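You operate a simulated robot arm through the tools that you are given. There is no shell and no other tool. Be economical: measure what you need, move in short steps, check, and stop when the job is done.

Carry out the task below with a simulated two-armed robot. There is one attempt and no reset: what you move stays moved.

TASK
Put two scoops of cubes into the mango jar.
Fine: blue scoop, back on its rest; shut the bin again. Set down upright: blue scoop.

The check looks at the end state, three seconds after you hand in, the way a careful person would. Anything else that was tipped, shoved, dropped, spilled or broken makes it a failure.

THE ROBOT
Two 7-joint arms with two-finger parallel grippers on one trunk, on a base that drives. Base frame: it is fixed to the floor where the robot stands at the start and does not move with it; the origin is under the middle of the robot, x ahead of it, y to its left, z up; the surface under the hand at the start is at about z = 0.95. Units: m, rad, N and s.
The left shoulder is at the start at [0.076, 0.171, 1.239], the right one opposite. With the tool pointing down near the work surface each hand reaches from about 0.36 to 0.86 m from the robot's upright axis, wherever it stands, measured 20 degrees to its own side. Places, roughly: bin lid [0.6, 0, 1]; blue scoop (21x10x11 cm) [0.6, 0.2, 1]; cube bin [0.7, -0.1, 0.5]; jar [1.25, 1.75, 1.25]. Payload 4.4 kg a hand.
Tool frame (each hand has its own): the origin (TCP) lies between the finger pads and is the grasp point; the fingertips stand 0.023 m ahead of it; z points along the fingers, y is the line along which they close. The gripper opens to 0.094 m. The fingers are 0.038 m wide and 0.01 m thick; the gripper's body (0.054 by 0.096 m) begins 0.039 m behind the TCP.
Orientation is told as [roll, pitch, yaw] about the base's x, y, z axes, in that order, counted from this pose: with the fingers straight down and closing along the base's y, the tool's x points along the base's -x, its y along +y and its z along -z.

THE INTERFACE
- The arms move only by the tool drive_tool. It takes "left_increments", "right_increments" or both (then of equal length, played together; a hand with none holds still); each is a list of rows, each a list of 7 numbers: the shift along the tool's x, y, z in units of 250 mm (1.0 is 250 mm), then the turn, a rotation vector about the tool's x, y, z in units of 180 degrees (1.0 is 180 degrees), then the opening, from 0 (shut) to 1 (fully open). In form: [[tx, ty, tz, wx, wy, wz, hand], ...]. A call has 1 to 12 rows; each row is the pose to reach, as a shift and turn from the pose commanded when the call began, along the tool's axes at that moment. A call with a number of a shift or a turn outside -1 to 1 is refused whole. A row lasts 0.2 s, in which the tool goes at most 0.05 m and 0.15 rad; a call with a longer step from one row to the next is refused whole, and so is a gripper value outside its range. Where a pose cannot be reached the arm comes as near as it can. A force on the tool above 40 N (or 10 N above the force at the start of the call, whichever is more), or a blocked arm, ends the call early, and 0.2 s more pass. The fingers move at their own pace (about 0.072 m/s each) and stop on an object; they squeeze with about 31 N. The grip force told is the motor's: it shows also when the fingers shut on nothing. Time passes only in rows, and 0.2 s behind the last, so rows that repeat a pose let the fingers close. The reply holds the time, the measured pose of the TCP, the force on the tool along the base axes, the opening and the grip force, in the units named above and with some noise, with the torque about the TCP (base axes, N m) and any sound that the robot's microphone picked up.
- Cameras (640 x 400 px; columns grow to the right, rows downward): "scene" is now at [0.1714, 0.0455, 1.4285]; the picture's right is [0.46, -0.89, 0.00], its down [-0.13, -0.07, -0.99] and it looks along [0.88, 0.46, -0.14] (base axes); focal length 214 px, centre (320, 200). "left" rides on the left gripper at [0.086, -0.016, -0.074] in its tool frame; the picture's right is [0.18, 0.98, 0.00], its down [-0.58, 0.11, -0.81] and it looks along [-0.79, 0.15, 0.59] (tool axes); focal length 243 px, centre (320, 200). "right" rides on the right gripper at [0.087, 0.016, -0.075] in its tool frame; the picture's right is [-0.18, 0.98, 0.00], its down [-0.58, -0.11, -0.81] and it looks along [-0.79, -0.15, 0.59] (tool axes); focal length 243 px, centre (320, 200). There is no depth. A picture from a camera that has moved, and an enlarged one, comes with that camera's place and axes in the base frame and with its lens.
- camera(camera): a new picture of that camera. It takes no simulated time.
- raise_lower(by): slides the trunk up (or, below 0, down) by that many m; the arms and the scene camera ride with it, the base frame stays. It gives what a move gives, with no picture.
- drive_base(legs): drives the robot by 1 to 6 legs, each [ahead, left, turn to the left] in m, m and rad, along the robot's own axes; the way and the turn of a leg run together, so that a leg with both is an arc; at most 1.5 m and 3.142 rad a leg. The arms and the cameras ride along, it lands a little off, and it stops where it bumps. It gives what a move gives.
- head_to(pan, tilt): turns the head with the scene camera to pan (to the left, within 1.396 rad either way) and tilt (down, from -0.506 to 1.204), counted from straight ahead of the robot. It gives what a move gives.
- enlarge(camera, box): a new picture of the part [left, top, right, bottom] of that camera's present view, enlarged. It takes no simulated time.
- job_done(): hands the job in; it is judged then, once.

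Work in short steps. Places have to be worked out from the pictures, the camera data and where the tool is seen: move nearer, look again, correct. Check each grasp and each placing, and mend what went wrong. You have 120 turns and 88 pictures in all, those below and enlarged ones among them. Open the grippers and draw the arms clear of the work before you hand the job in, unless the task says otherwise.

The tools are called after ">>>" as name(argument=value, ...) on one line, values as JSON. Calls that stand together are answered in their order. drive_tool: Moves the arms, as the interface text tells. Its arguments: {"type":"object","properties":{"left_increments":{"type":"array"},"right_increments":{"type":"array"}},"required":[]} The other tools are called the same way: raise_lower (by) slides the trunk up or down; drive_base (legs) drives the base; head_to (pan, tilt) turns the head that bears the scene camera; camera (camera) takes a picture; enlarge (camera, box) takes an enlarged picture of a part of a camera's view; job_done () hands the job in.

At the start:

```text
t: 0.0
left_tool_pos: [0.2891, 0.2582, 1.5211]
left_tcp_rot: [0.001, 0.001, 0.001]
left_force: [-0.4, 0.2, -0.1]
left_moment: [0.05, 0.01, 0.0]
left_opening: 0.0941
left_grip_force: 0.1
right_tool_pos: [0.4575, -0.0381, 1.4657]
right_tcp_rot: [0.003, -0.001, -0.002]
right_force: [0.2, -0.5, -0.3]
right_moment: [0.01, 0.0, -0.02]
right_opening: 0.0939
right_grip_force: 0.0
trunk travel left (down, up): [-0.25, 0.138]
robot x, y, heading: [-0.0012, -0.0051, 0.003]
head pan, tilt: [0.483, 0.145]
```

scene: 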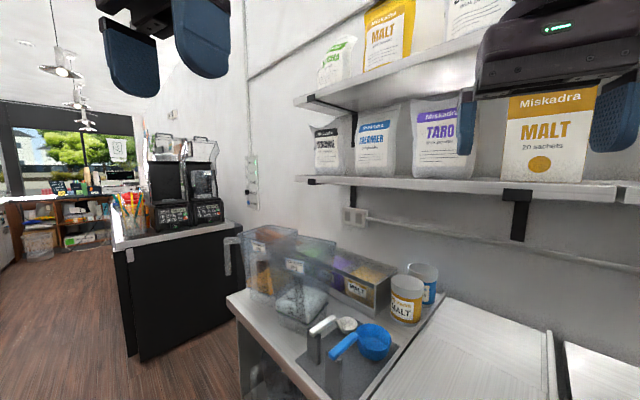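
right: 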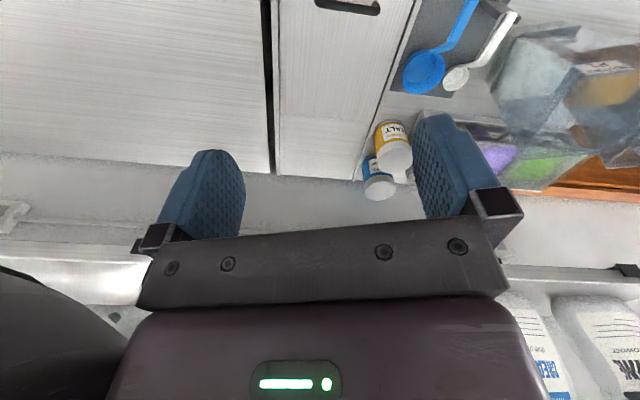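
left: 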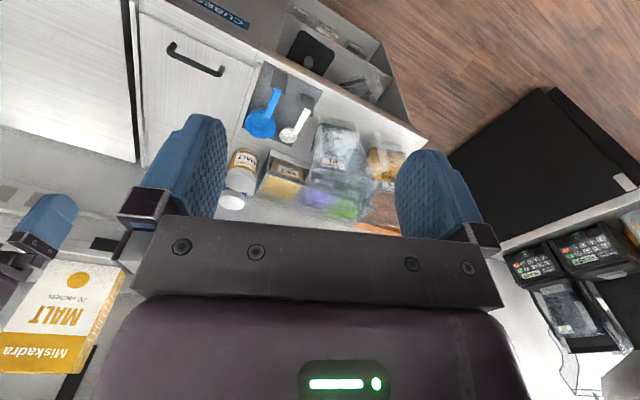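

I'll look at the worktop: head down toward the lid and scoops, then toward the jar.

>>> head_to(pan=0.1, tilt=0.8)

>>> camera(camera="scene")

```text
t: 1.0
left_tool_pos: [0.2883, 0.2582, 1.5221]
left_tcp_rot: [0.001, 0.0, 0.001]
left_force: [-1.1, -0.8, 0.5]
left_moment: [0.01, -0.02, 0.01]
left_opening: 0.094
left_grip_force: 0.0
right_tool_pos: [0.4574, -0.0383, 1.4642]
right_tcp_rot: [0.002, 0.001, -0.003]
right_force: [-0.4, -0.1, -0.2]
right_moment: [-0.02, 0.01, 0.03]
right_opening: 0.0939
right_grip_force: 0.1
trunk travel left (down, up): [-0.25, 0.138]
robot x, y, heading: [-0.0, 0.0002, 0.001]
head pan, tilt: [0.099, 0.799]
```

```text
84 pictures are left
camera scene: at [0.1696, 0.0106, 1.3698], right [0.1, -0.99, 0.0], down [-0.71, -0.07, -0.7], along [0.69, 0.07, -0.72], focal length 214 px, centre (320, 200)
```

scene: 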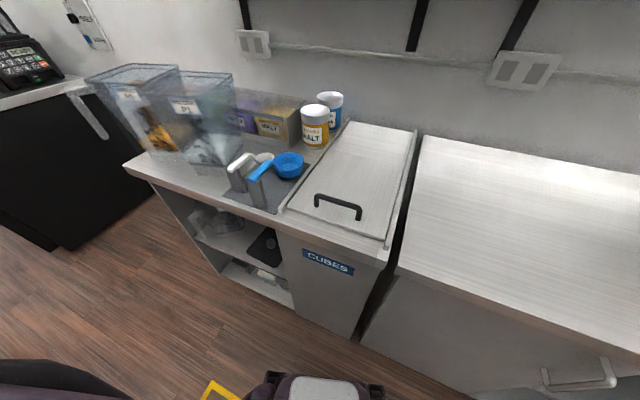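

Enlarge the lid and scoop area.

>>> enlarge(camera="scene", box=[210, 80, 450, 290])

>>> enlarge(camera="left", box=[130, 0, 450, 200])

```text
1.90 times, centred on (330, 185) of scene
camera zoom: at [0.1696, 0.0106, 1.3698], right [0.1, -0.99, 0.0], down [-0.71, -0.07, -0.7], along [0.69, 0.07, -0.72], focal length 408 px, centre (301, 229)
```

zoom: 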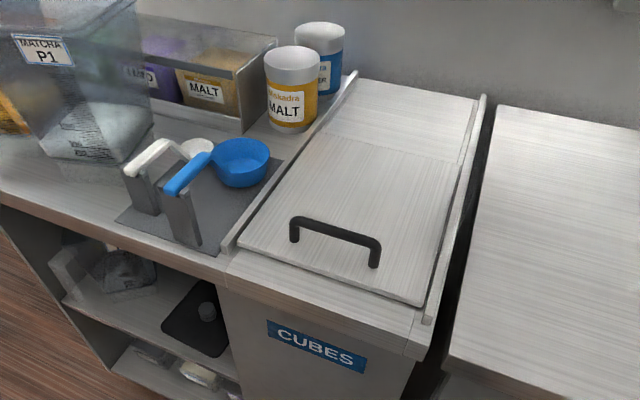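

```text
2.00 times, centred on (290, 100) of left
camera zoom: at [0.2035, 0.2433, 1.596], right [-0.18, 0.98, 0.0], down [0.58, 0.11, 0.81], along [0.79, 0.15, -0.59], focal length 485 px, centre (380, 400)
```

zoom: 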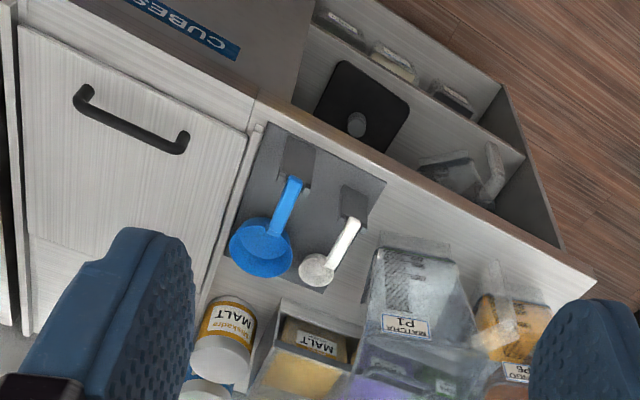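

Look at the jar area and the lid closely.

>>> head_to(pan=0.95, tilt=0.1)

>>> enlarge(camera="scene", box=[200, 80, 480, 280])

```text
t: 2.2
left_tool_pos: [0.2903, 0.2583, 1.5229]
left_tcp_rot: [0.0, 0.0, 0.001]
left_force: [0.1, -0.1, 0.3]
left_moment: [0.01, 0.06, 0.0]
left_opening: 0.0942
left_grip_force: 0.1
right_tool_pos: [0.458, -0.0378, 1.464]
right_tcp_rot: [0.002, 0.0, -0.002]
right_force: [-1.3, 1.1, 1.1]
right_moment: [-0.01, 0.0, 0.01]
right_opening: 0.0943
right_grip_force: 0.1
trunk travel left (down, up): [-0.25, 0.138]
robot x, y, heading: [-0.0016, -0.0018, -0.001]
head pan, tilt: [0.949, 0.099]
```

```text
2.00 times, centred on (340, 180) of scene
camera zoom: at [0.143, 0.0773, 1.4326], right [0.81, -0.58, 0.0], down [-0.06, -0.08, -0.99], along [0.58, 0.81, -0.1], focal length 429 px, centre (280, 240)
```

zoom: 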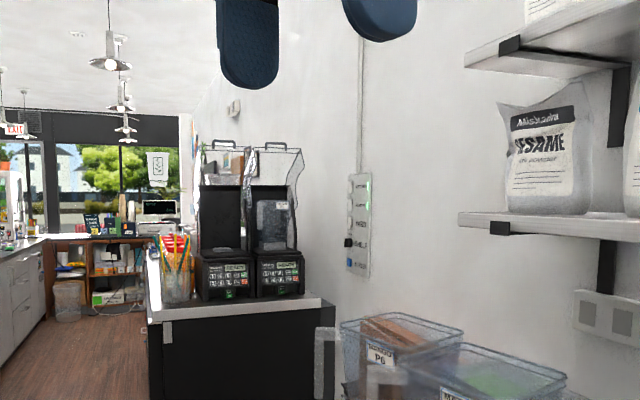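

Zoom more on the blenders.

>>> enlarge(camera="scene", box=[285, 140, 365, 240])

```text
4.00 times, centred on (325, 190) of scene
camera zoom: at [0.143, 0.0773, 1.4326], right [0.81, -0.58, 0.0], down [-0.06, -0.08, -0.99], along [0.58, 0.81, -0.1], focal length 858 px, centre (300, 240)
```

zoom: 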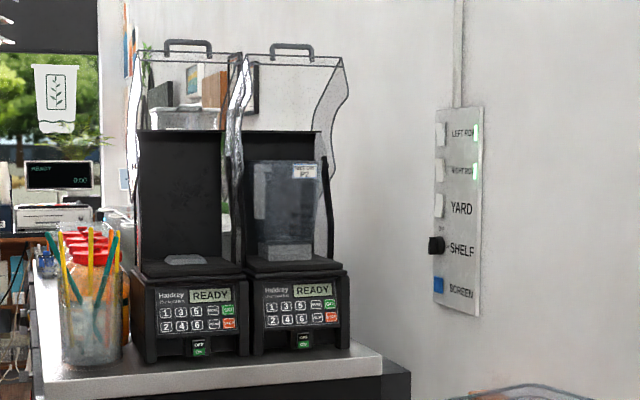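

The right blender holds a labelled jar, hood raised. Now a closer look at the lid's construction.

>>> head_to(pan=0.0, tilt=0.7)

>>> enlarge(camera="scene", box=[240, 90, 400, 250])

```text
t: 3.4
left_tool_pos: [0.2907, 0.2575, 1.5212]
left_tcp_rot: [0.001, -0.002, 0.001]
left_force: [-0.2, -0.9, 0.3]
left_moment: [0.0, 0.0, 0.01]
left_opening: 0.094
left_grip_force: 0.1
right_tool_pos: [0.4561, -0.0388, 1.4648]
right_tcp_rot: [0.001, 0.001, -0.002]
right_force: [0.0, 0.5, -0.5]
right_moment: [0.02, -0.04, -0.01]
right_opening: 0.0938
right_grip_force: 0.1
trunk travel left (down, up): [-0.25, 0.138]
robot x, y, heading: [0.0043, 0.0035, 0.003]
head pan, tilt: [0.0, 0.7]
```

```text
2.50 times, centred on (320, 170) of scene
camera zoom: at [0.1743, 0.0026, 1.378], right [0.0, -1.0, 0.0], down [-0.64, 0.0, -0.77], along [0.77, 0.0, -0.64], focal length 536 px, centre (320, 275)
```

zoom: 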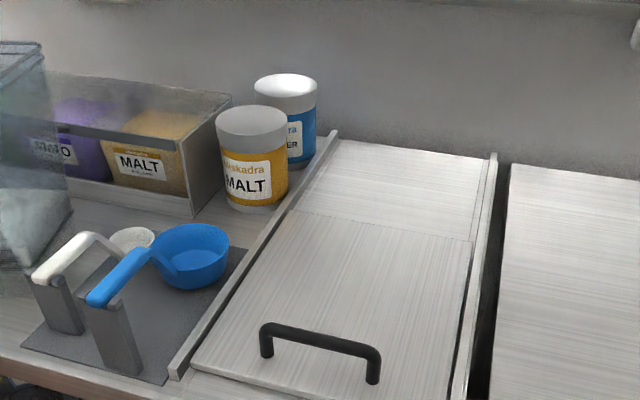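

The lid (~0.30 m deep) sits between rails with a rear deck it can slide back over; the furniture is yawed about −0.302 rad. I bring the right hand above the handle (~[0.53, 0.004, 0.99]) turned to close across the bar.

>>> drive_tool(right_increments=[[-0.029, 0.017, 0.1, 0, 0, -0.0404, 1], [-0.058, 0.034, 0.2, 0, 0, -0.0808, 1], [-0.088, 0.05, 0.3, 0, 0, -0.1212, 1], [-0.117, 0.067, 0.4, 0, 0, -0.1616, 1], [-0.146, 0.084, 0.5, 0, 0, -0.202, 1], [-0.175, 0.1, 0.6, 0, 0, -0.2424, 1], [-0.204, 0.118, 0.7, 0, 0, -0.2828, 1], [-0.234, 0.134, 0.8, 0, 0, -0.3232, 1], [-0.263, 0.151, 0.9, 0, 0, -0.3636, 1], [-0.292, 0.168, 1.0, 0, 0, -0.404, 1]])

>>> camera(camera="right")

>>> camera(camera="scene")

```text
t: 5.6
left_tool_pos: [0.2907, 0.2581, 1.5207]
left_tcp_rot: [-0.002, 0.0, -0.001]
left_force: [0.5, 0.1, 0.4]
left_moment: [-0.02, 0.0, -0.01]
left_opening: 0.0939
left_grip_force: 0.0
right_tool_pos: [0.5319, 0.0048, 1.2135]
right_tcp_rot: [0.002, -0.002, 1.271]
right_force: [0.1, 0.4, 0.6]
right_moment: [0.02, 0.0, 0.02]
right_opening: 0.0939
right_grip_force: 0.1
trunk travel left (down, up): [-0.25, 0.138]
robot x, y, heading: [-0.0018, 0.0003, 0.0]
head pan, tilt: [0.0, 0.7]
```

```text
78 pictures are left
camera right: at [0.4896, -0.0732, 1.2876], right [-0.88, 0.47, 0.0], down [0.28, 0.52, 0.81], along [0.38, 0.71, -0.59], focal length 243 px, centre (320, 200)
```

right: 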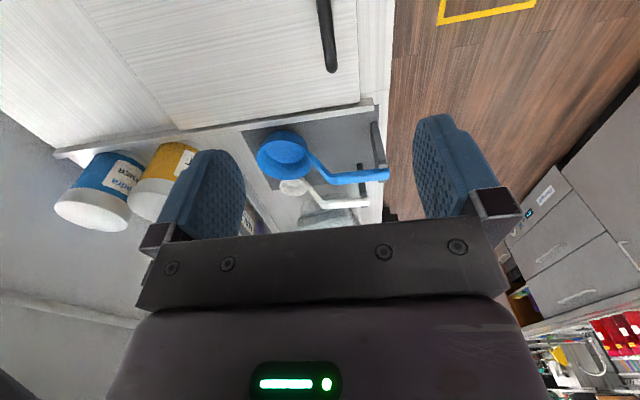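

```text
77 pictures are left
camera scene: at [0.1747, 0.0024, 1.3778], right [0.0, -1.0, 0.0], down [-0.64, 0.0, -0.76], along [0.76, 0.0, -0.64], focal length 214 px, centre (320, 200)
```

scene: 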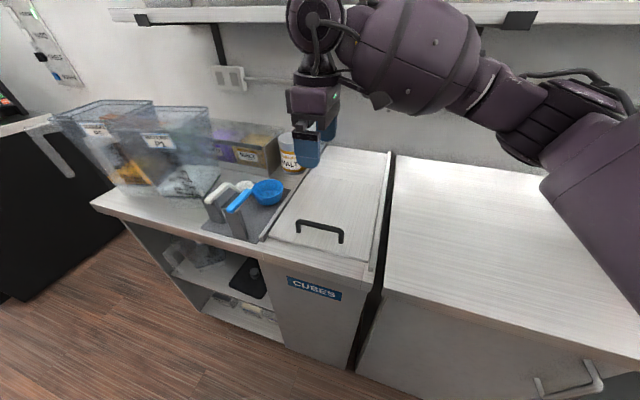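

The handle end triangulates to (0.54, 0.055), matching. Descend to the bar with fingers open, slowly at the end, then close.

>>> drive_tool(right_increments=[[0, 0, 0.16, 0, 0, 0, 1], [0, 0, 0.32, 0, 0, 0, 1], [0, 0, 0.48, 0, 0, 0, 1], [0, 0, 0.62, 0, 0, 0, 1], [0, 0, 0.72, 0, 0, 0, 1], [0, 0, 0.8, 0, 0, 0, 1]])

>>> enlarge(camera="scene", box=[240, 150, 400, 270])

```text
t: 7.0
left_tool_pos: [0.2902, 0.2569, 1.5225]
left_tcp_rot: [0.002, -0.001, 0.001]
left_force: [-0.2, 0.4, -0.6]
left_moment: [0.01, 0.01, -0.01]
left_opening: 0.0939
left_grip_force: 0.1
right_tool_pos: [0.5332, 0.0046, 1.0169]
right_tcp_rot: [0.002, -0.002, 1.27]
right_force: [0.0, 0.2, 0.2]
right_moment: [0.01, -0.01, 0.01]
right_opening: 0.0938
right_grip_force: 0.0
trunk travel left (down, up): [-0.25, 0.138]
robot x, y, heading: [-0.0025, -0.0025, 0.003]
head pan, tilt: [0.0, 0.7]
```

```text
3.33 times, centred on (320, 210) of scene
camera zoom: at [0.1745, 0.0024, 1.3779], right [0.0, -1.0, 0.0], down [-0.64, 0.0, -0.76], along [0.76, 0.0, -0.64], focal length 715 px, centre (320, 167)
```

zoom: 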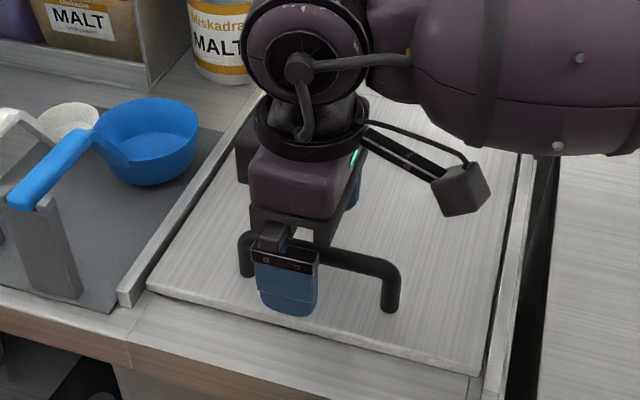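

The fingers straddle the bar (a bit left of its middle, fine). Lower 17 mm and close.

>>> drive_tool(right_increments=[[0.04, 0, 0.04, 0, 0, 0, 1], [0.06, 0, 0.07, 0, 0, 0, 1], [0.06, 0, 0.07, 0, 0, 0, 0], [0.06, 0, 0.07, 0, 0, 0, 0], [0.06, 0, 0.07, 0, 0, 0, 0], [0.06, 0, 0.07, 0, 0, 0, 0]])

>>> enlarge(camera="scene", box=[240, 150, 400, 270])

```text
t: 8.4
left_tool_pos: [0.2901, 0.2577, 1.5214]
left_tcp_rot: [0.001, 0.001, 0.0]
left_force: [0.0, -0.4, 0.2]
left_moment: [-0.01, -0.02, 0.0]
left_opening: 0.0937
left_grip_force: 0.0
right_tool_pos: [0.5262, -0.0102, 0.9979]
right_tcp_rot: [0.002, -0.002, 1.268]
right_force: [-5.0, 1.6, -2.8]
right_moment: [0.09, 0.01, -1.37]
right_opening: 0.0137
right_grip_force: 45.6
trunk travel left (down, up): [-0.25, 0.138]
robot x, y, heading: [-0.0001, 0.0007, -0.001]
head pan, tilt: [0.0, 0.7]
```

```text
3.33 times, centred on (320, 210) of scene
camera zoom: at [0.1738, 0.0026, 1.3779], right [0.0, -1.0, 0.0], down [-0.64, 0.0, -0.77], along [0.77, 0.0, -0.64], focal length 715 px, centre (320, 167)
```

zoom: 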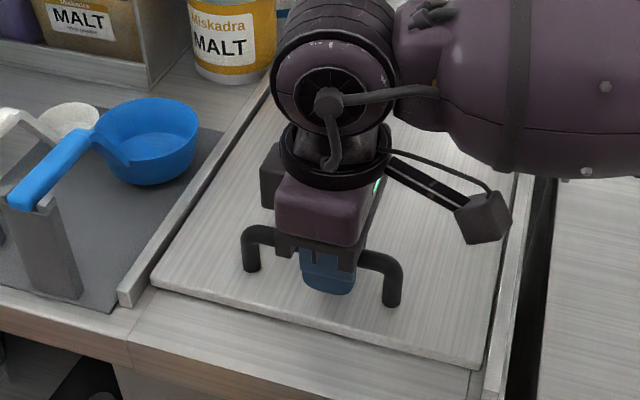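

Gripped (13.7 mm). Try sliding the lid back along f by 40 mm.

>>> drive_tool(right_increments=[[0, -0.04, 0, 0, 0, 0, 0], [0, -0.08, 0, 0, 0, 0, 0], [0, -0.12, 0, 0, 0, 0, 0], [0, -0.16, 0, 0, 0, 0, 0]])

>>> enlarge(camera="scene", box=[240, 110, 400, 270])

```text
t: 9.4
left_tool_pos: [0.2897, 0.2577, 1.5231]
left_tcp_rot: [-0.001, 0.0, -0.001]
left_force: [-0.4, -0.8, -0.5]
left_moment: [0.0, -0.01, -0.03]
left_opening: 0.094
left_grip_force: 0.0
right_tool_pos: [0.5458, -0.0166, 0.998]
right_tcp_rot: [-0.004, -0.002, 1.266]
right_force: [-1.2, -2.5, 9.3]
right_moment: [-0.91, 0.32, -1.32]
right_opening: 0.0138
right_grip_force: 44.5
right hand out of reach, approached as far as the arm can: row 3, 4
trunk travel left (down, up): [-0.25, 0.138]
robot x, y, heading: [-0.0036, 0.0008, -0.001]
head pan, tilt: [0.0, 0.7]
```

```text
2.50 times, centred on (320, 190) of scene
camera zoom: at [0.1736, 0.0024, 1.3781], right [0.0, -1.0, 0.0], down [-0.64, 0.0, -0.77], along [0.77, 0.0, -0.64], focal length 536 px, centre (320, 225)
```

zoom: 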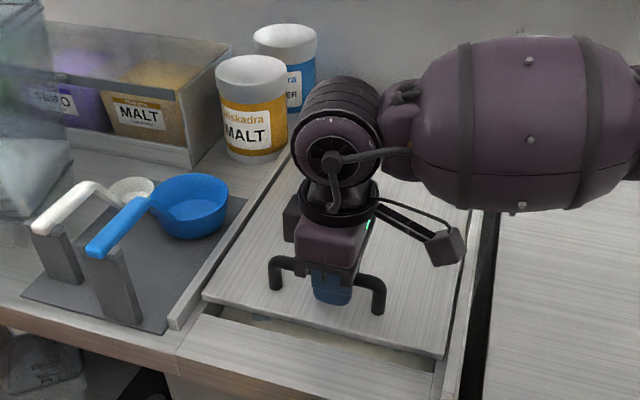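

It slides, but this wrist attitude runs out of reach. I'll release, rise, turn to yaw ≈ −0.30 and push the bar from the front with shut fingers instead.

>>> drive_tool(right_increments=[[0, -0.12, 0, 0, 0, 0, 1], [0, -0.08, 0, 0, 0, 0, 1], [0, -0.08, 0, 0, 0, 0, 1], [0, -0.08, -0.1, 0, 0, 0, 1], [0, -0.08, -0.25, 0, 0, 0, 1], [0, -0.08, -0.35, 0, 0, 0, 1]])

```text
t: 10.8
left_tool_pos: [0.2917, 0.2579, 1.5226]
left_tcp_rot: [-0.001, 0.0, -0.001]
left_force: [-0.1, 0.3, 0.4]
left_moment: [-0.02, 0.01, -0.04]
left_opening: 0.0939
left_grip_force: 0.0
right_tool_pos: [0.5492, -0.018, 1.0068]
right_tcp_rot: [0.002, 0.0, 1.265]
right_force: [-0.1, -0.5, -0.3]
right_moment: [0.0, -0.01, 0.06]
right_opening: 0.0937
right_grip_force: 0.0
right hand out of reach, approached as far as the arm can: row 1, 2, 3, 4, 5, 6
trunk travel left (down, up): [-0.25, 0.138]
robot x, y, heading: [-0.0027, 0.0012, -0.001]
head pan, tilt: [0.0, 0.7]
```

Commanded pose ran ahead of the arm; back it off toward me while rising.

>>> drive_tool(right_increments=[[0, 0.1, -0.05, 0, 0, 0, 1], [0, 0.16, -0.1, 0, 0, 0, 1], [0, 0.16, -0.1, 0, 0, 0, 1]])

>>> enlarge(camera="scene", box=[240, 110, 400, 270])

```text
t: 11.6
left_tool_pos: [0.2902, 0.258, 1.5223]
left_tcp_rot: [-0.001, 0.0, 0.002]
left_force: [-0.7, -0.5, 0.8]
left_moment: [0.01, -0.01, 0.02]
left_opening: 0.0941
left_grip_force: 0.0
right_tool_pos: [0.51, -0.0059, 1.0334]
right_tcp_rot: [0.002, -0.002, 1.268]
right_force: [-0.8, 0.1, -0.1]
right_moment: [0.02, 0.02, -0.04]
right_opening: 0.0942
right_grip_force: 0.0
trunk travel left (down, up): [-0.25, 0.138]
robot x, y, heading: [-0.001, 0.0014, -0.003]
head pan, tilt: [0.0, 0.7]
```

```text
2.50 times, centred on (320, 190) of scene
camera zoom: at [0.1744, 0.0024, 1.3779], right [0.0, -1.0, 0.0], down [-0.64, 0.0, -0.76], along [0.76, 0.0, -0.64], focal length 536 px, centre (320, 225)
```

zoom: 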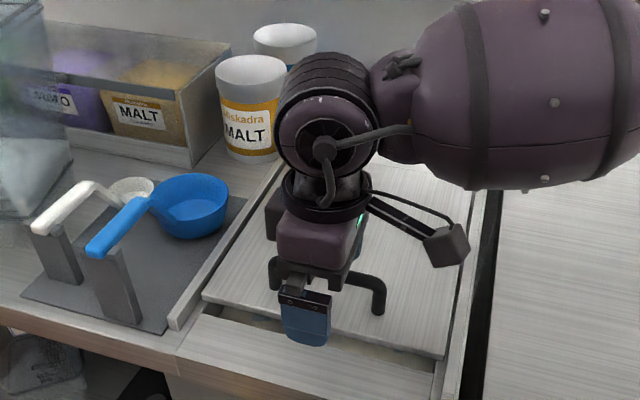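

Now clear of the bar. Rise and turn to yaw −0.30, shutting the fingers.

>>> drive_tool(right_increments=[[0, 0, -0.15, 0, 0, 0, 1], [0, 0, -0.3, 0, 0, 0.045, 0], [0, 0, -0.3, 0, 0, 0.09, 0], [0, 0, -0.3, 0, 0, 0.136, 0], [0, 0, -0.3, 0, 0, 0.182, 0], [0, 0, -0.3, 0, 0, 0.228, 0], [0, 0, -0.3, 0, 0, 0.274, 0], [0, 0, -0.3, 0, 0, 0.32, 0], [0, 0, -0.3, 0, 0, 0.366, 0], [0, 0, -0.3, 0, 0, 0.412, 0], [0, 0, -0.3, 0, 0, 0.457, 0], [0, 0, -0.3, 0, 0, 0.499, 0]])

>>> enlarge(camera="scene", box=[240, 110, 400, 270])

```text
t: 14.2
left_tool_pos: [0.2905, 0.257, 1.5221]
left_tcp_rot: [-0.001, 0.0, 0.0]
left_force: [-0.2, 1.3, 0.6]
left_moment: [0.01, -0.02, -0.02]
left_opening: 0.094
left_grip_force: 0.0
right_tool_pos: [0.5116, -0.005, 1.1092]
right_tcp_rot: [0.004, 0.0, -0.302]
right_force: [-0.6, 0.8, -0.2]
right_moment: [0.0, 0.0, -0.02]
right_opening: 0.0003
right_grip_force: 31.1
trunk travel left (down, up): [-0.25, 0.138]
robot x, y, heading: [-0.0004, -0.0042, -0.001]
head pan, tilt: [0.0, 0.7]
```

```text
2.50 times, centred on (320, 190) of scene
camera zoom: at [0.1742, 0.0025, 1.3779], right [0.0, -1.0, 0.0], down [-0.64, 0.0, -0.76], along [0.76, 0.0, -0.64], focal length 536 px, centre (320, 225)
```

zoom: 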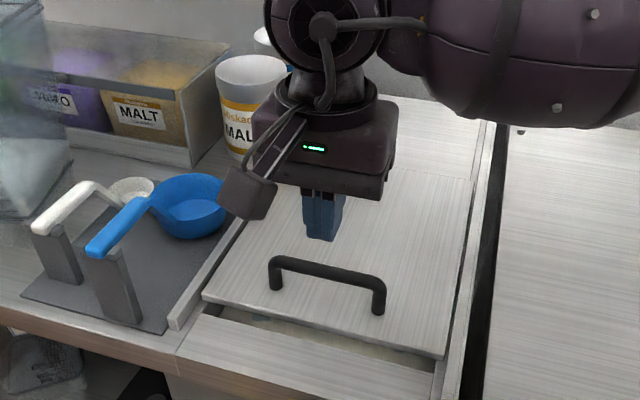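

Descend in front of the bar centre.

>>> drive_tool(right_increments=[[0.02, 0.05, 0.12, 0, 0, 0, 0], [0.02, 0.05, 0.24, 0, 0, 0, 0], [0.02, 0.05, 0.36, 0, 0, 0, 0], [0.02, 0.05, 0.46, 0, 0, 0, 0]])

>>> enlarge(camera="scene", box=[240, 110, 400, 270])

```text
t: 15.2
left_tool_pos: [0.2899, 0.2578, 1.522]
left_tcp_rot: [0.0, 0.001, 0.001]
left_force: [-1.3, 0.3, -0.3]
left_moment: [-0.02, 0.0, 0.0]
left_opening: 0.094
left_grip_force: 0.0
right_tool_pos: [0.5099, 0.0096, 0.9927]
right_tcp_rot: [0.003, 0.002, -0.3]
right_force: [0.0, -0.1, 0.0]
right_moment: [0.0, 0.0, -0.02]
right_opening: 0.0
right_grip_force: 30.9
trunk travel left (down, up): [-0.25, 0.138]
robot x, y, heading: [0.0032, -0.0003, 0.0]
head pan, tilt: [0.0, 0.7]
```

```text
2.50 times, centred on (320, 190) of scene
camera zoom: at [0.1745, 0.0022, 1.3779], right [0.0, -1.0, 0.0], down [-0.64, 0.0, -0.76], along [0.76, 0.0, -0.64], focal length 536 px, centre (320, 225)
```

zoom: 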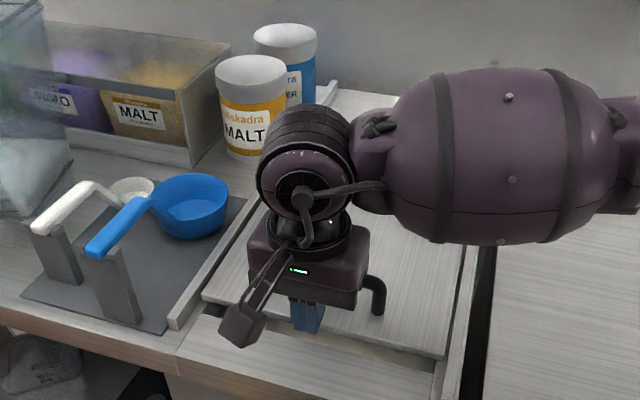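

Push back along f, 0.22 m in gentle steps.

>>> drive_tool(right_increments=[[-0.05, 0, 0, 0, 0, 0, 0], [-0.13, 0, 0, 0, 0, 0, 0], [-0.21, 0, 0, 0, 0, 0, 0], [-0.29, 0, 0, 0, 0, 0, 0], [-0.37, 0, 0, 0, 0, 0, 0], [-0.45, 0, 0, 0, 0, 0, 0], [-0.53, 0, 0, 0, 0, 0, 0], [-0.61, 0, 0, 0, 0, 0, 0], [-0.69, 0, 0, 0, 0, 0, 0], [-0.77, 0, 0, 0, 0, 0, 0], [-0.83, 0, 0, 0, 0, 0, 0], [-0.88, 0, 0, 0, 0, 0, 0]])

>>> camera(camera="scene")

```text
t: 17.8
left_tool_pos: [0.2911, 0.2577, 1.5219]
left_tcp_rot: [-0.001, 0.0, 0.0]
left_force: [0.0, 0.0, -1.1]
left_moment: [0.0, -0.02, -0.03]
left_opening: 0.0941
left_grip_force: 0.1
right_tool_pos: [0.7195, -0.0558, 0.9936]
right_tcp_rot: [0.003, 0.0, -0.299]
right_force: [-0.6, -0.6, -0.1]
right_moment: [0.01, -0.01, -0.01]
right_opening: 0.0
right_grip_force: 31.3
trunk travel left (down, up): [-0.25, 0.138]
robot x, y, heading: [0.0017, -0.0021, 0.001]
head pan, tilt: [0.0, 0.7]
```

```text
70 pictures are left
camera scene: at [0.1743, 0.0026, 1.3779], right [0.0, -1.0, 0.0], down [-0.64, 0.0, -0.76], along [0.76, 0.0, -0.64], focal length 214 px, centre (320, 200)
```

scene: 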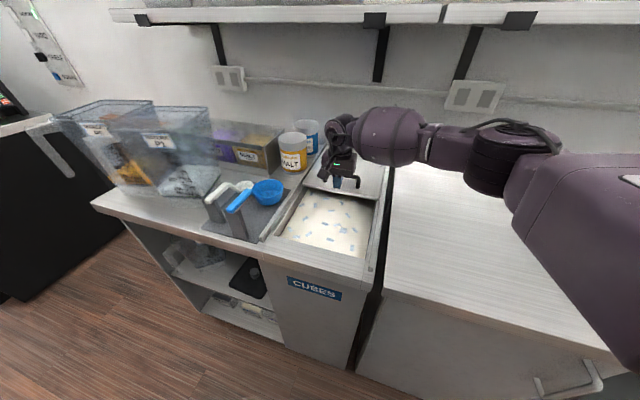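

The bin is open; cubes look near the top. Withdraw the right hand up and to the right, then look at bin and scoop in detail.

>>> drive_tool(right_increments=[[0.02, 0, -0.15, 0, 0, 0, 0], [0.05, -0.05, -0.3, 0, 0, 0, 0], [0.1, -0.2, -0.4, 0, 0, 0, 0], [0.2, -0.35, -0.5, 0, 0, 0, 0], [0.3, -0.5, -0.6, 0, 0, 0, 0], [0.42, -0.64, -0.68, 0, 0, 0, 0], [0.54, -0.78, -0.76, 0, 0, 0, 0], [0.62, -0.92, -0.84, 0, 0, 0, 0], [0.62, -1.0, -0.95, 0, 0, 0, 0]])

>>> enlarge(camera="scene", box=[190, 140, 400, 280])

```text
refused: row 4 steps farther than a row can; nothing moved
```

```text
2.86 times, centred on (295, 210) of scene
camera zoom: at [0.1743, 0.0026, 1.3779], right [0.0, -1.0, 0.0], down [-0.64, 0.0, -0.76], along [0.76, 0.0, -0.64], focal length 613 px, centre (391, 171)
```

zoom: 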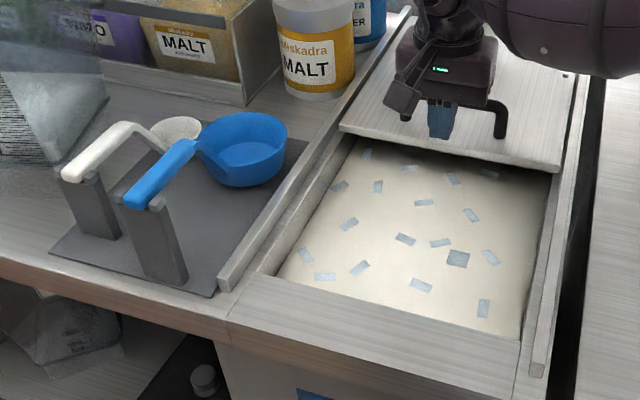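

Retry with smaller steps.

>>> drive_tool(right_increments=[[0.02, 0, -0.15, 0, 0, 0, 0], [0.05, -0.05, -0.3, 0, 0, 0, 0], [0.12, -0.16, -0.4, 0, 0, 0, 0], [0.2, -0.27, -0.5, 0, 0, 0, 0], [0.28, -0.38, -0.6, 0, 0, 0, 0], [0.36, -0.5, -0.7, 0, 0, 0, 0], [0.44, -0.62, -0.8, 0, 0, 0, 0], [0.52, -0.74, -0.88, 0, 0, 0, 0], [0.58, -0.87, -0.95, 0, 0, 0, 0], [0.62, -1.0, -1.0, 0, 0, 0, 0]])

>>> enlarge(camera="left", box=[210, 50, 350, 170])

>>> enlarge(camera="scene", box=[190, 160, 300, 250])

```text
t: 20.0
left_tool_pos: [0.2895, 0.257, 1.5228]
left_tcp_rot: [0.0, -0.001, 0.0]
left_force: [0.8, 0.2, 0.8]
left_moment: [0.02, 0.0, 0.01]
left_opening: 0.0945
left_grip_force: 0.1
right_tool_pos: [0.4979, -0.2482, 1.2416]
right_tcp_rot: [0.004, 0.0, -0.299]
right_force: [0.3, 0.4, -0.8]
right_moment: [0.01, -0.05, -0.04]
right_opening: 0.0003
right_grip_force: 31.2
trunk travel left (down, up): [-0.25, 0.138]
robot x, y, heading: [-0.0037, 0.0011, 0.001]
head pan, tilt: [0.0, 0.7]
```

```text
3.33 times, centred on (280, 110) of left
camera zoom: at [0.2024, 0.2424, 1.5964], right [-0.18, 0.98, 0.0], down [0.58, 0.11, 0.81], along [0.79, 0.15, -0.59], focal length 809 px, centre (453, 500)
```

zoom: 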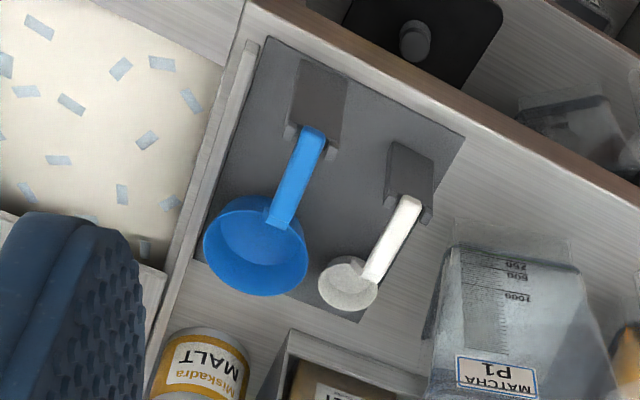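

```text
4.44 times, centred on (245, 205) of scene
camera zoom: at [0.1733, 0.0017, 1.3781], right [0.0, -1.0, 0.0], down [-0.64, 0.0, -0.77], along [0.77, 0.0, -0.64], focal length 953 px, centre (653, 178)
```

zoom: 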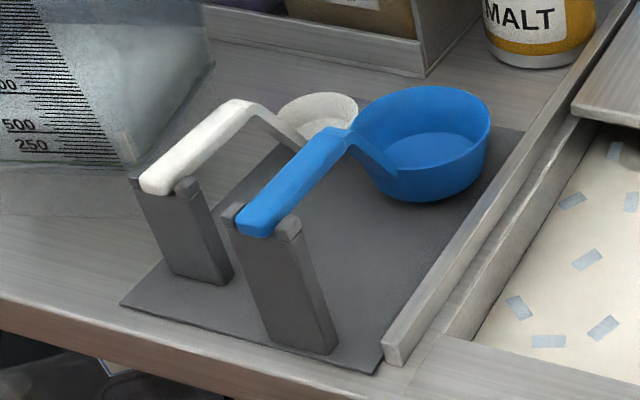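

Handle triangulates to run from ≈(0.528,0.200) to (0.600,0.180) at z≈1.045, bowl rim centre ≈(0.674,0.152,0.99). Bring the left hand near, yaw −0.30.

>>> drive_tool(left_increments=[[-0.115, -0.03, 0.115, 0, 0, 0.014, 1], [-0.23, -0.06, 0.23, 0, 0, 0.028, 1], [-0.345, -0.09, 0.345, 0, 0, 0.042, 1], [-0.46, -0.12, 0.46, 0, 0, 0.056, 1], [-0.575, -0.15, 0.575, 0, 0, 0.07, 1], [-0.69, -0.18, 0.69, 0, 0, 0.084, 1], [-0.8, -0.2, 0.8, 0, 0, 0.096, 1]])

>>> camera(camera="left")

```text
t: 21.6
left_tool_pos: [0.492, 0.2091, 1.3178]
left_tcp_rot: [-0.003, 0.002, -0.301]
left_force: [-0.2, 1.1, 0.2]
left_moment: [-0.04, 0.01, 0.03]
left_opening: 0.0939
left_grip_force: 0.1
right_tool_pos: [0.5013, -0.2452, 1.2406]
right_tcp_rot: [0.001, 0.004, -0.298]
right_force: [0.4, 0.1, -0.6]
right_moment: [-0.01, 0.04, 0.05]
right_opening: 0.0003
right_grip_force: 31.5
trunk travel left (down, up): [-0.25, 0.138]
robot x, y, heading: [0.0007, -0.0005, 0.001]
head pan, tilt: [0.0, 0.7]
```

```text
66 pictures are left
camera left: at [0.4046, 0.2208, 1.3918], right [0.12, 0.99, 0.0], down [0.59, -0.07, 0.81], along [0.8, -0.09, -0.59], focal length 243 px, centre (320, 200)
```

left: 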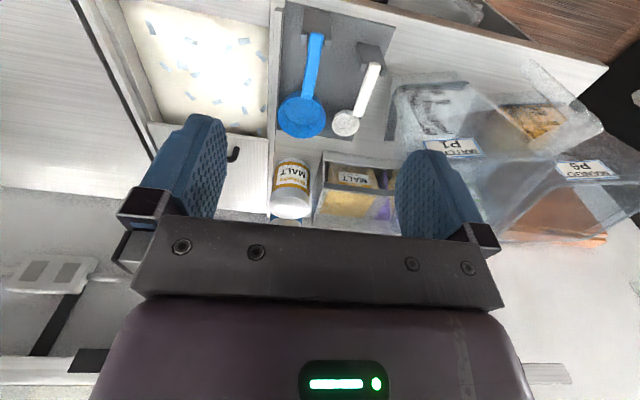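

Handle end rechecked at (0.526, 0.203), far end (0.597, 0.179). Move above the grasp point (0.573, 0.187).

>>> drive_tool(left_increments=[[-0.08, 0.003, 0.16, 0, 0, 0, 1], [-0.16, 0.006, 0.32, 0, 0, 0, 1], [-0.25, 0.009, 0.48, 0, 0, 0, 0.8], [-0.336, 0.012, 0.62, 0, 0, 0, 0.7], [-0.336, 0.012, 0.7, 0, 0, 0, 0.7]])

>>> enlarge(camera="scene", box=[180, 120, 340, 260])

>>> camera(camera="left")

```text
t: 22.8
left_tool_pos: [0.5415, 0.2177, 1.1606]
left_tcp_rot: [0.0, -0.001, -0.302]
left_force: [0.0, -0.2, 0.4]
left_moment: [-0.02, -0.03, -0.02]
left_opening: 0.0658
left_grip_force: 0.1
left hand out of reach, approached as far as the arm can: row 3, 4, 5
right_tool_pos: [0.4982, -0.2465, 1.2414]
right_tcp_rot: [0.003, 0.001, -0.3]
right_force: [-0.1, -0.3, -0.1]
right_moment: [0.02, -0.05, -0.01]
right_opening: 0.0
right_grip_force: 30.7
trunk travel left (down, up): [-0.25, 0.138]
robot x, y, heading: [0.0012, -0.0004, 0.001]
head pan, tilt: [0.0, 0.7]
```

```text
2.86 times, centred on (260, 190) of scene
camera zoom: at [0.1736, 0.0022, 1.3781], right [0.0, -1.0, 0.0], down [-0.64, 0.0, -0.77], along [0.77, 0.0, -0.64], focal length 613 px, centre (491, 229)
```

zoom: 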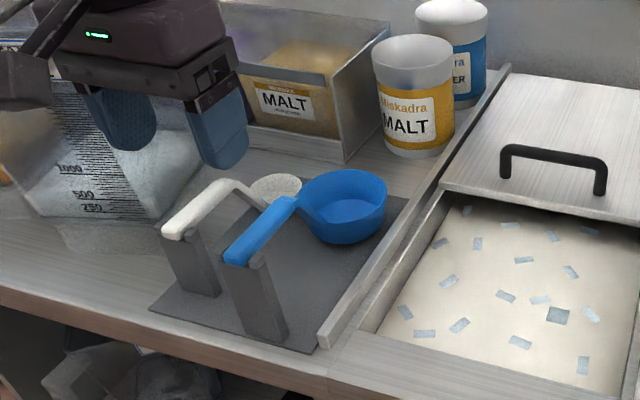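

```text
64 pictures are left
camera left: at [0.4541, 0.2295, 1.2337], right [0.12, 0.99, 0.0], down [0.59, -0.07, 0.81], along [0.8, -0.09, -0.59], focal length 243 px, centre (320, 200)
```

left: 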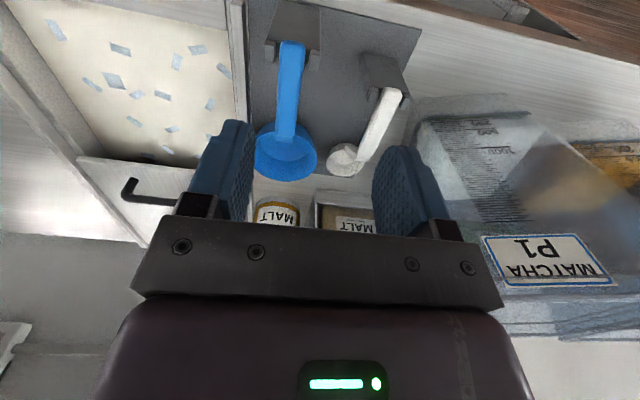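

The left arm is near a limit in this posture. I'll lift it slightly and turn the base −0.30 rad so that the robot squares up with the counter.

>>> drive_tool(left_increments=[[0.1, 0, -0.12, 0, 0, 0, 1], [0.2, 0, -0.24, 0, 0, 0, 1], [0.3, 0, -0.36, 0, 0, 0, 1]])

>>> drive_base(legs=[[0, 0, -0.302]])

>>> camera(camera="scene")

```text
t: 23.6
left_tool_pos: [0.4675, 0.2413, 1.2514]
left_tcp_rot: [0.0, -0.002, -0.301]
left_force: [-0.2, 0.2, 0.4]
left_moment: [0.0, -0.03, 0.0]
left_opening: 0.0943
left_grip_force: 0.0
right_tool_pos: [0.4961, -0.2465, 1.2427]
right_tcp_rot: [0.002, 0.0, -0.301]
right_force: [-0.5, 0.4, -0.1]
right_moment: [-0.03, -0.01, 0.0]
right_opening: 0.0002
right_grip_force: 31.1
trunk travel left (down, up): [-0.25, 0.138]
robot x, y, heading: [-0.0007, 0.0009, -0.004]
head pan, tilt: [0.0, 0.7]
```

```text
t: 25.0
left_tool_pos: [0.5198, 0.0866, 1.2502]
left_tcp_rot: [-0.002, -0.001, -0.61]
left_force: [0.5, 0.1, -0.6]
left_moment: [0.0, -0.01, 0.07]
left_opening: 0.0938
left_grip_force: 0.1
right_tool_pos: [0.401, -0.3856, 1.2417]
right_tcp_rot: [0.003, 0.002, -0.607]
right_force: [0.3, 0.1, -0.9]
right_moment: [0.02, 0.0, -0.03]
right_opening: 0.0001
right_grip_force: 31.0
trunk travel left (down, up): [-0.25, 0.138]
robot x, y, heading: [0.0012, -0.0023, -0.306]
head pan, tilt: [0.0, 0.7]
```

```text
63 pictures are left
camera scene: at [0.1658, -0.051, 1.3779], right [-0.3, -0.95, 0.0], down [-0.61, 0.2, -0.76], along [0.73, -0.23, -0.64], focal length 214 px, centre (320, 200)
```

scene: 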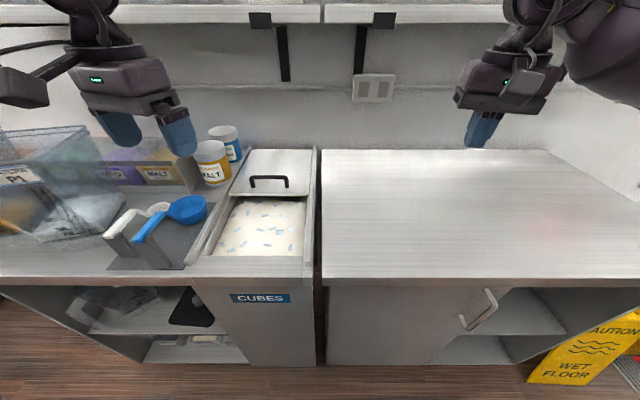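

Squared up. Bring the left hand above the handle with yaw −0.30.

>>> drive_tool(left_increments=[[0.01, 0.1, 0.08, 0, 0, -0.025, 1], [0.025, 0.2, 0.18, 0, 0, -0.05, 1], [0.035, 0.3, 0.28, 0, 0, -0.075, 0.8], [0.045, 0.4, 0.36, 0, 0, -0.098, 0.7], [0.055, 0.45, 0.44, 0, 0, -0.098, 0.7]])

>>> camera(camera="left")

>>> enlarge(camera="scene", box=[80, 130, 240, 280])

```text
t: 26.2
left_tool_pos: [0.5741, 0.1876, 1.141]
left_tcp_rot: [0.0, 0.0, -0.3]
left_force: [-0.1, 0.4, 0.4]
left_moment: [-0.01, 0.0, -0.01]
left_opening: 0.066
left_grip_force: 0.1
right_tool_pos: [0.4015, -0.3861, 1.2412]
right_tcp_rot: [0.002, 0.0, -0.607]
right_force: [-1.0, -1.3, 0.2]
right_moment: [0.02, 0.02, 0.0]
right_opening: 0.0
right_grip_force: 30.6
trunk travel left (down, up): [-0.25, 0.138]
robot x, y, heading: [-0.0004, 0.0013, -0.308]
head pan, tilt: [0.0, 0.7]
```

```text
62 pictures are left
camera left: at [0.4859, 0.1984, 1.214], right [0.12, 0.99, 0.0], down [0.59, -0.07, 0.81], along [0.8, -0.09, -0.59], focal length 243 px, centre (320, 200)
```

left: 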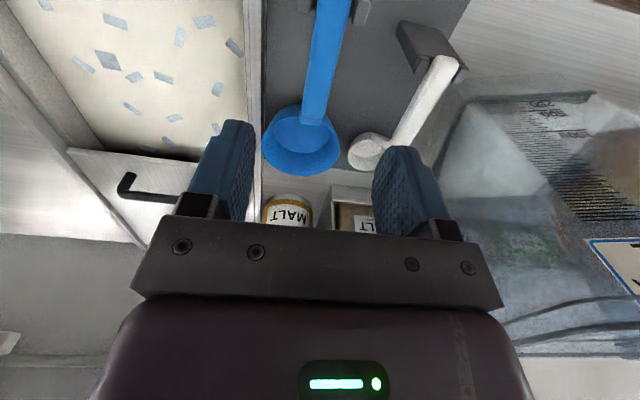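

```text
2.67 times, centred on (160, 205) of scene
camera zoom: at [0.1665, -0.0503, 1.3778], right [-0.3, -0.95, 0.0], down [-0.61, 0.19, -0.76], along [0.73, -0.23, -0.64], focal length 572 px, centre (747, 187)
```

zoom: 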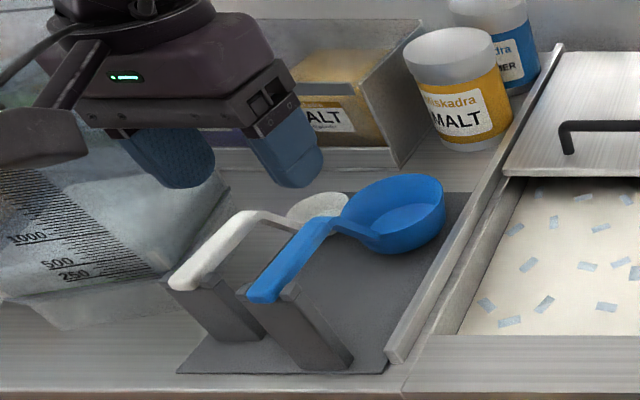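

Handle centre at x=0.573 is y≈0.189; the hand is aligned. Descend to z≈1.043 and close.

>>> drive_tool(left_increments=[[0, 0.004, 0.12, 0, 0, 0, 0.7], [0, 0.004, 0.24, 0, 0, 0, 0.7], [0, 0.004, 0.33, 0, 0, 0, 0.7], [0, 0.004, 0.39, 0, 0, 0, 0.7], [0, 0.004, 0.39, 0, 0, 0, 0], [0, 0.004, 0.39, 0, 0, 0, 0], [0, 0.004, 0.39, 0, 0, 0, 0]])

>>> enlarge(camera="scene", box=[80, 130, 240, 280])

```text
t: 27.8
left_tool_pos: [0.5731, 0.189, 1.044]
left_tcp_rot: [0.001, 0.0, -0.301]
left_force: [-0.5, 0.4, 2.3]
left_moment: [-0.04, -0.18, 0.05]
left_opening: 0.0175
left_grip_force: 30.8
right_tool_pos: [0.4017, -0.3861, 1.2414]
right_tcp_rot: [0.001, 0.0, -0.608]
right_force: [0.6, 0.3, -0.7]
right_moment: [0.02, 0.0, 0.0]
right_opening: 0.0003
right_grip_force: 30.9
trunk travel left (down, up): [-0.25, 0.138]
robot x, y, heading: [-0.0001, -0.0064, -0.308]
head pan, tilt: [0.0, 0.7]
```

```text
2.67 times, centred on (160, 205) of scene
camera zoom: at [0.1659, -0.0505, 1.378], right [-0.3, -0.95, 0.0], down [-0.61, 0.2, -0.77], along [0.73, -0.23, -0.64], focal length 572 px, centre (747, 187)
```

zoom: 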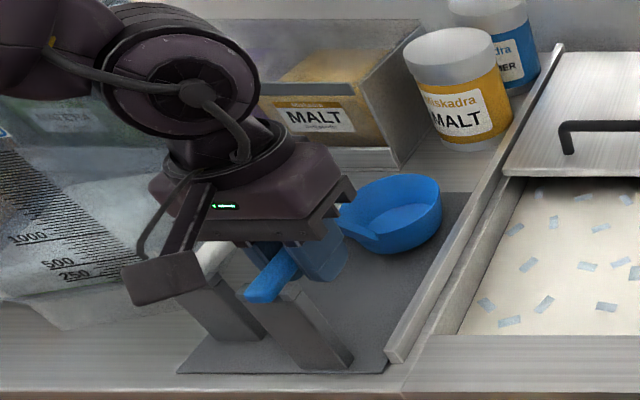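

Gripped (17.5 mm). Note the rest pose: TCP (0.573, 0.189, 1.044), yaw −0.301. Lift straight up.

>>> drive_tool(left_increments=[[0, 0, -0.06, 0, 0, 0, 0], [0, 0, -0.14, 0, 0, 0, 0], [0, 0, -0.24, 0, 0, 0, 0], [0, 0, -0.36, 0, 0, 0, 0], [0, 0, -0.48, 0, 0, 0, 0]])

>>> camera(camera="scene")

>>> camera(camera="left")

```text
t: 29.0
left_tool_pos: [0.5742, 0.1869, 1.163]
left_tcp_rot: [0.0, -0.001, -0.302]
left_force: [0.2, -0.3, 0.5]
left_moment: [0.07, 0.05, -0.01]
left_opening: 0.0174
left_grip_force: 31.5
right_tool_pos: [0.4009, -0.386, 1.2416]
right_tcp_rot: [0.001, 0.0, -0.607]
right_force: [0.4, 0.1, -0.5]
right_moment: [0.0, 0.02, 0.04]
right_opening: 0.0
right_grip_force: 30.9
trunk travel left (down, up): [-0.25, 0.138]
robot x, y, heading: [-0.0025, -0.0009, -0.309]
head pan, tilt: [0.0, 0.7]
```

```text
59 pictures are left
camera scene: at [0.1656, -0.0505, 1.378], right [-0.3, -0.95, 0.0], down [-0.61, 0.2, -0.77], along [0.73, -0.23, -0.64], focal length 214 px, centre (320, 200)
```

scene: 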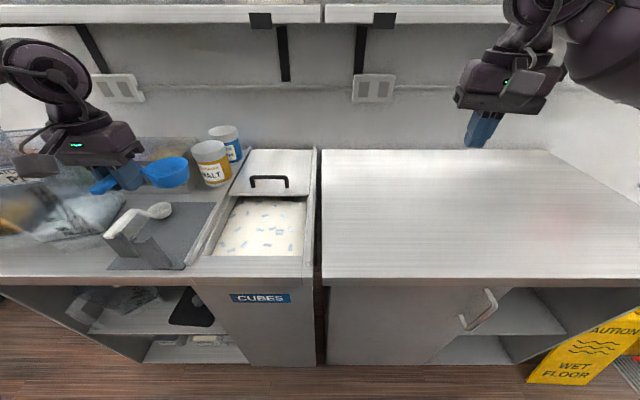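

```text
58 pictures are left
camera left: at [0.4863, 0.1983, 1.2366], right [0.12, 0.99, 0.0], down [0.59, -0.07, 0.81], along [0.8, -0.09, -0.59], focal length 243 px, centre (320, 200)
```

left: 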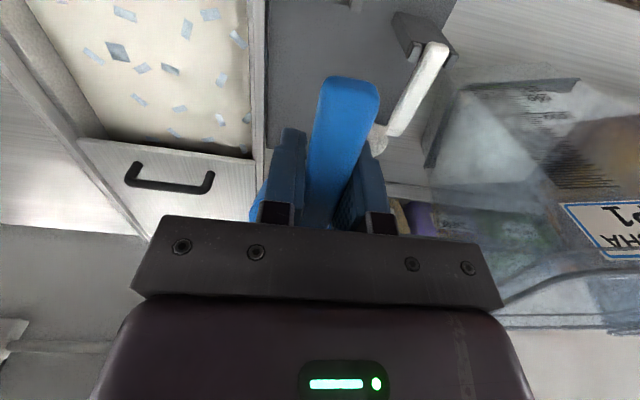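

Scoop is held well. From two views the cube surface is at z≈0.913; opening spans f≈0.50–0.695, l≈0.04–0.275. Move over the bin and tilt the bowl front-down 45°.

>>> drive_tool(left_increments=[[-0.005, -0.124, 0, 0, 0.0, 0, 0], [-0.01, -0.248, 0, 0, 0.04, 0, 0], [-0.015, -0.372, 0, 0, 0.08, 0, 0], [-0.02, -0.496, 0, 0, 0.12, 0, 0], [-0.025, -0.62, 0, 0, 0.16, 0, 0], [-0.03, -0.744, 0, 0, 0.2, 0, 0], [-0.03, -0.744, 0, 0, 0.25, 0, 0]])

>>> camera(camera="scene")

```text
refused: row 7 steps farther than a row can; nothing moved
```

```text
57 pictures are left
camera scene: at [0.1656, -0.0505, 1.378], right [-0.3, -0.95, 0.0], down [-0.61, 0.2, -0.77], along [0.73, -0.23, -0.64], focal length 214 px, centre (320, 200)
```

scene: 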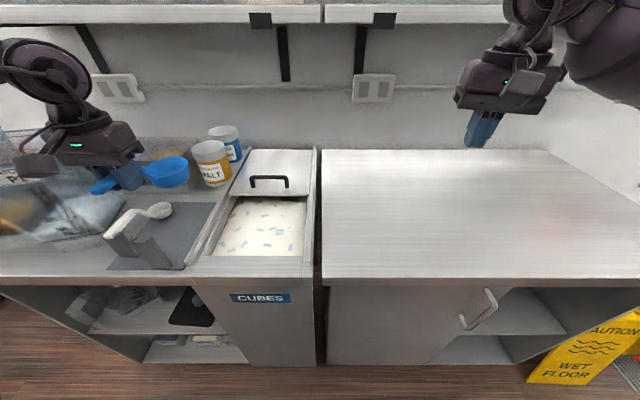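

Resend with the last rotation step smaller.

>>> drive_tool(left_increments=[[-0.005, -0.124, 0, 0, 0.04, 0, 0], [-0.01, -0.248, 0, 0, 0.08, 0, 0], [-0.015, -0.372, 0, 0, 0.12, 0, 0], [-0.02, -0.496, 0, 0, 0.16, 0, 0], [-0.025, -0.62, 0, 0, 0.2, 0, 0], [-0.03, -0.744, 0, 0, 0.24, 0, 0]])

>>> camera(camera="scene")

```text
t: 30.4
left_tool_pos: [0.4854, 0.086, 1.1879]
left_tcp_rot: [-0.001, 0.754, -0.301]
left_force: [0.5, -0.1, -0.3]
left_moment: [-0.01, 0.01, -0.01]
left_opening: 0.0176
left_grip_force: 31.1
left hand out of reach, approached as far as the arm can: row 4, 5, 6
right_tool_pos: [0.4024, -0.386, 1.2417]
right_tcp_rot: [0.003, 0.001, -0.607]
right_force: [0.2, -0.6, -0.4]
right_moment: [0.0, 0.0, 0.01]
right_opening: 0.0003
right_grip_force: 31.2
trunk travel left (down, up): [-0.25, 0.138]
robot x, y, heading: [-0.0013, 0.0017, -0.305]
head pan, tilt: [0.0, 0.7]
```

```text
56 pictures are left
camera scene: at [0.1661, -0.0505, 1.3779], right [-0.3, -0.95, 0.0], down [-0.61, 0.2, -0.76], along [0.73, -0.23, -0.64], focal length 214 px, centre (320, 200)
```

scene: 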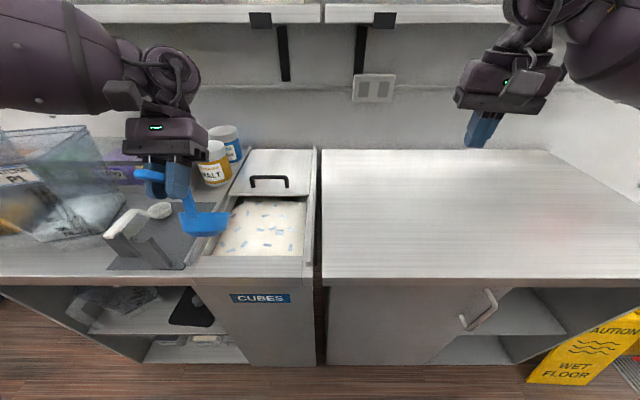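

The arm is too folded inward here. Shift the base 0.17 m right and 0.05 m back so the bin lies better for the left arm.

>>> drive_base(legs=[[-0.05, -0.17, 0]])

```text
t: 32.6
left_tool_pos: [0.3876, -0.0624, 1.1878]
left_tcp_rot: [0.0, 0.755, -0.302]
left_force: [-0.7, -0.1, -0.1]
left_moment: [0.04, 0.02, 0.01]
left_opening: 0.0173
left_grip_force: 31.4
right_tool_pos: [0.3033, -0.5341, 1.2413]
right_tcp_rot: [0.0, 0.001, -0.609]
right_force: [0.1, -0.1, -0.3]
right_moment: [0.03, 0.0, -0.05]
right_opening: 0.0
right_grip_force: 31.4
trunk travel left (down, up): [-0.25, 0.138]
robot x, y, heading: [-0.0995, -0.1479, -0.302]
head pan, tilt: [0.0, 0.7]
```

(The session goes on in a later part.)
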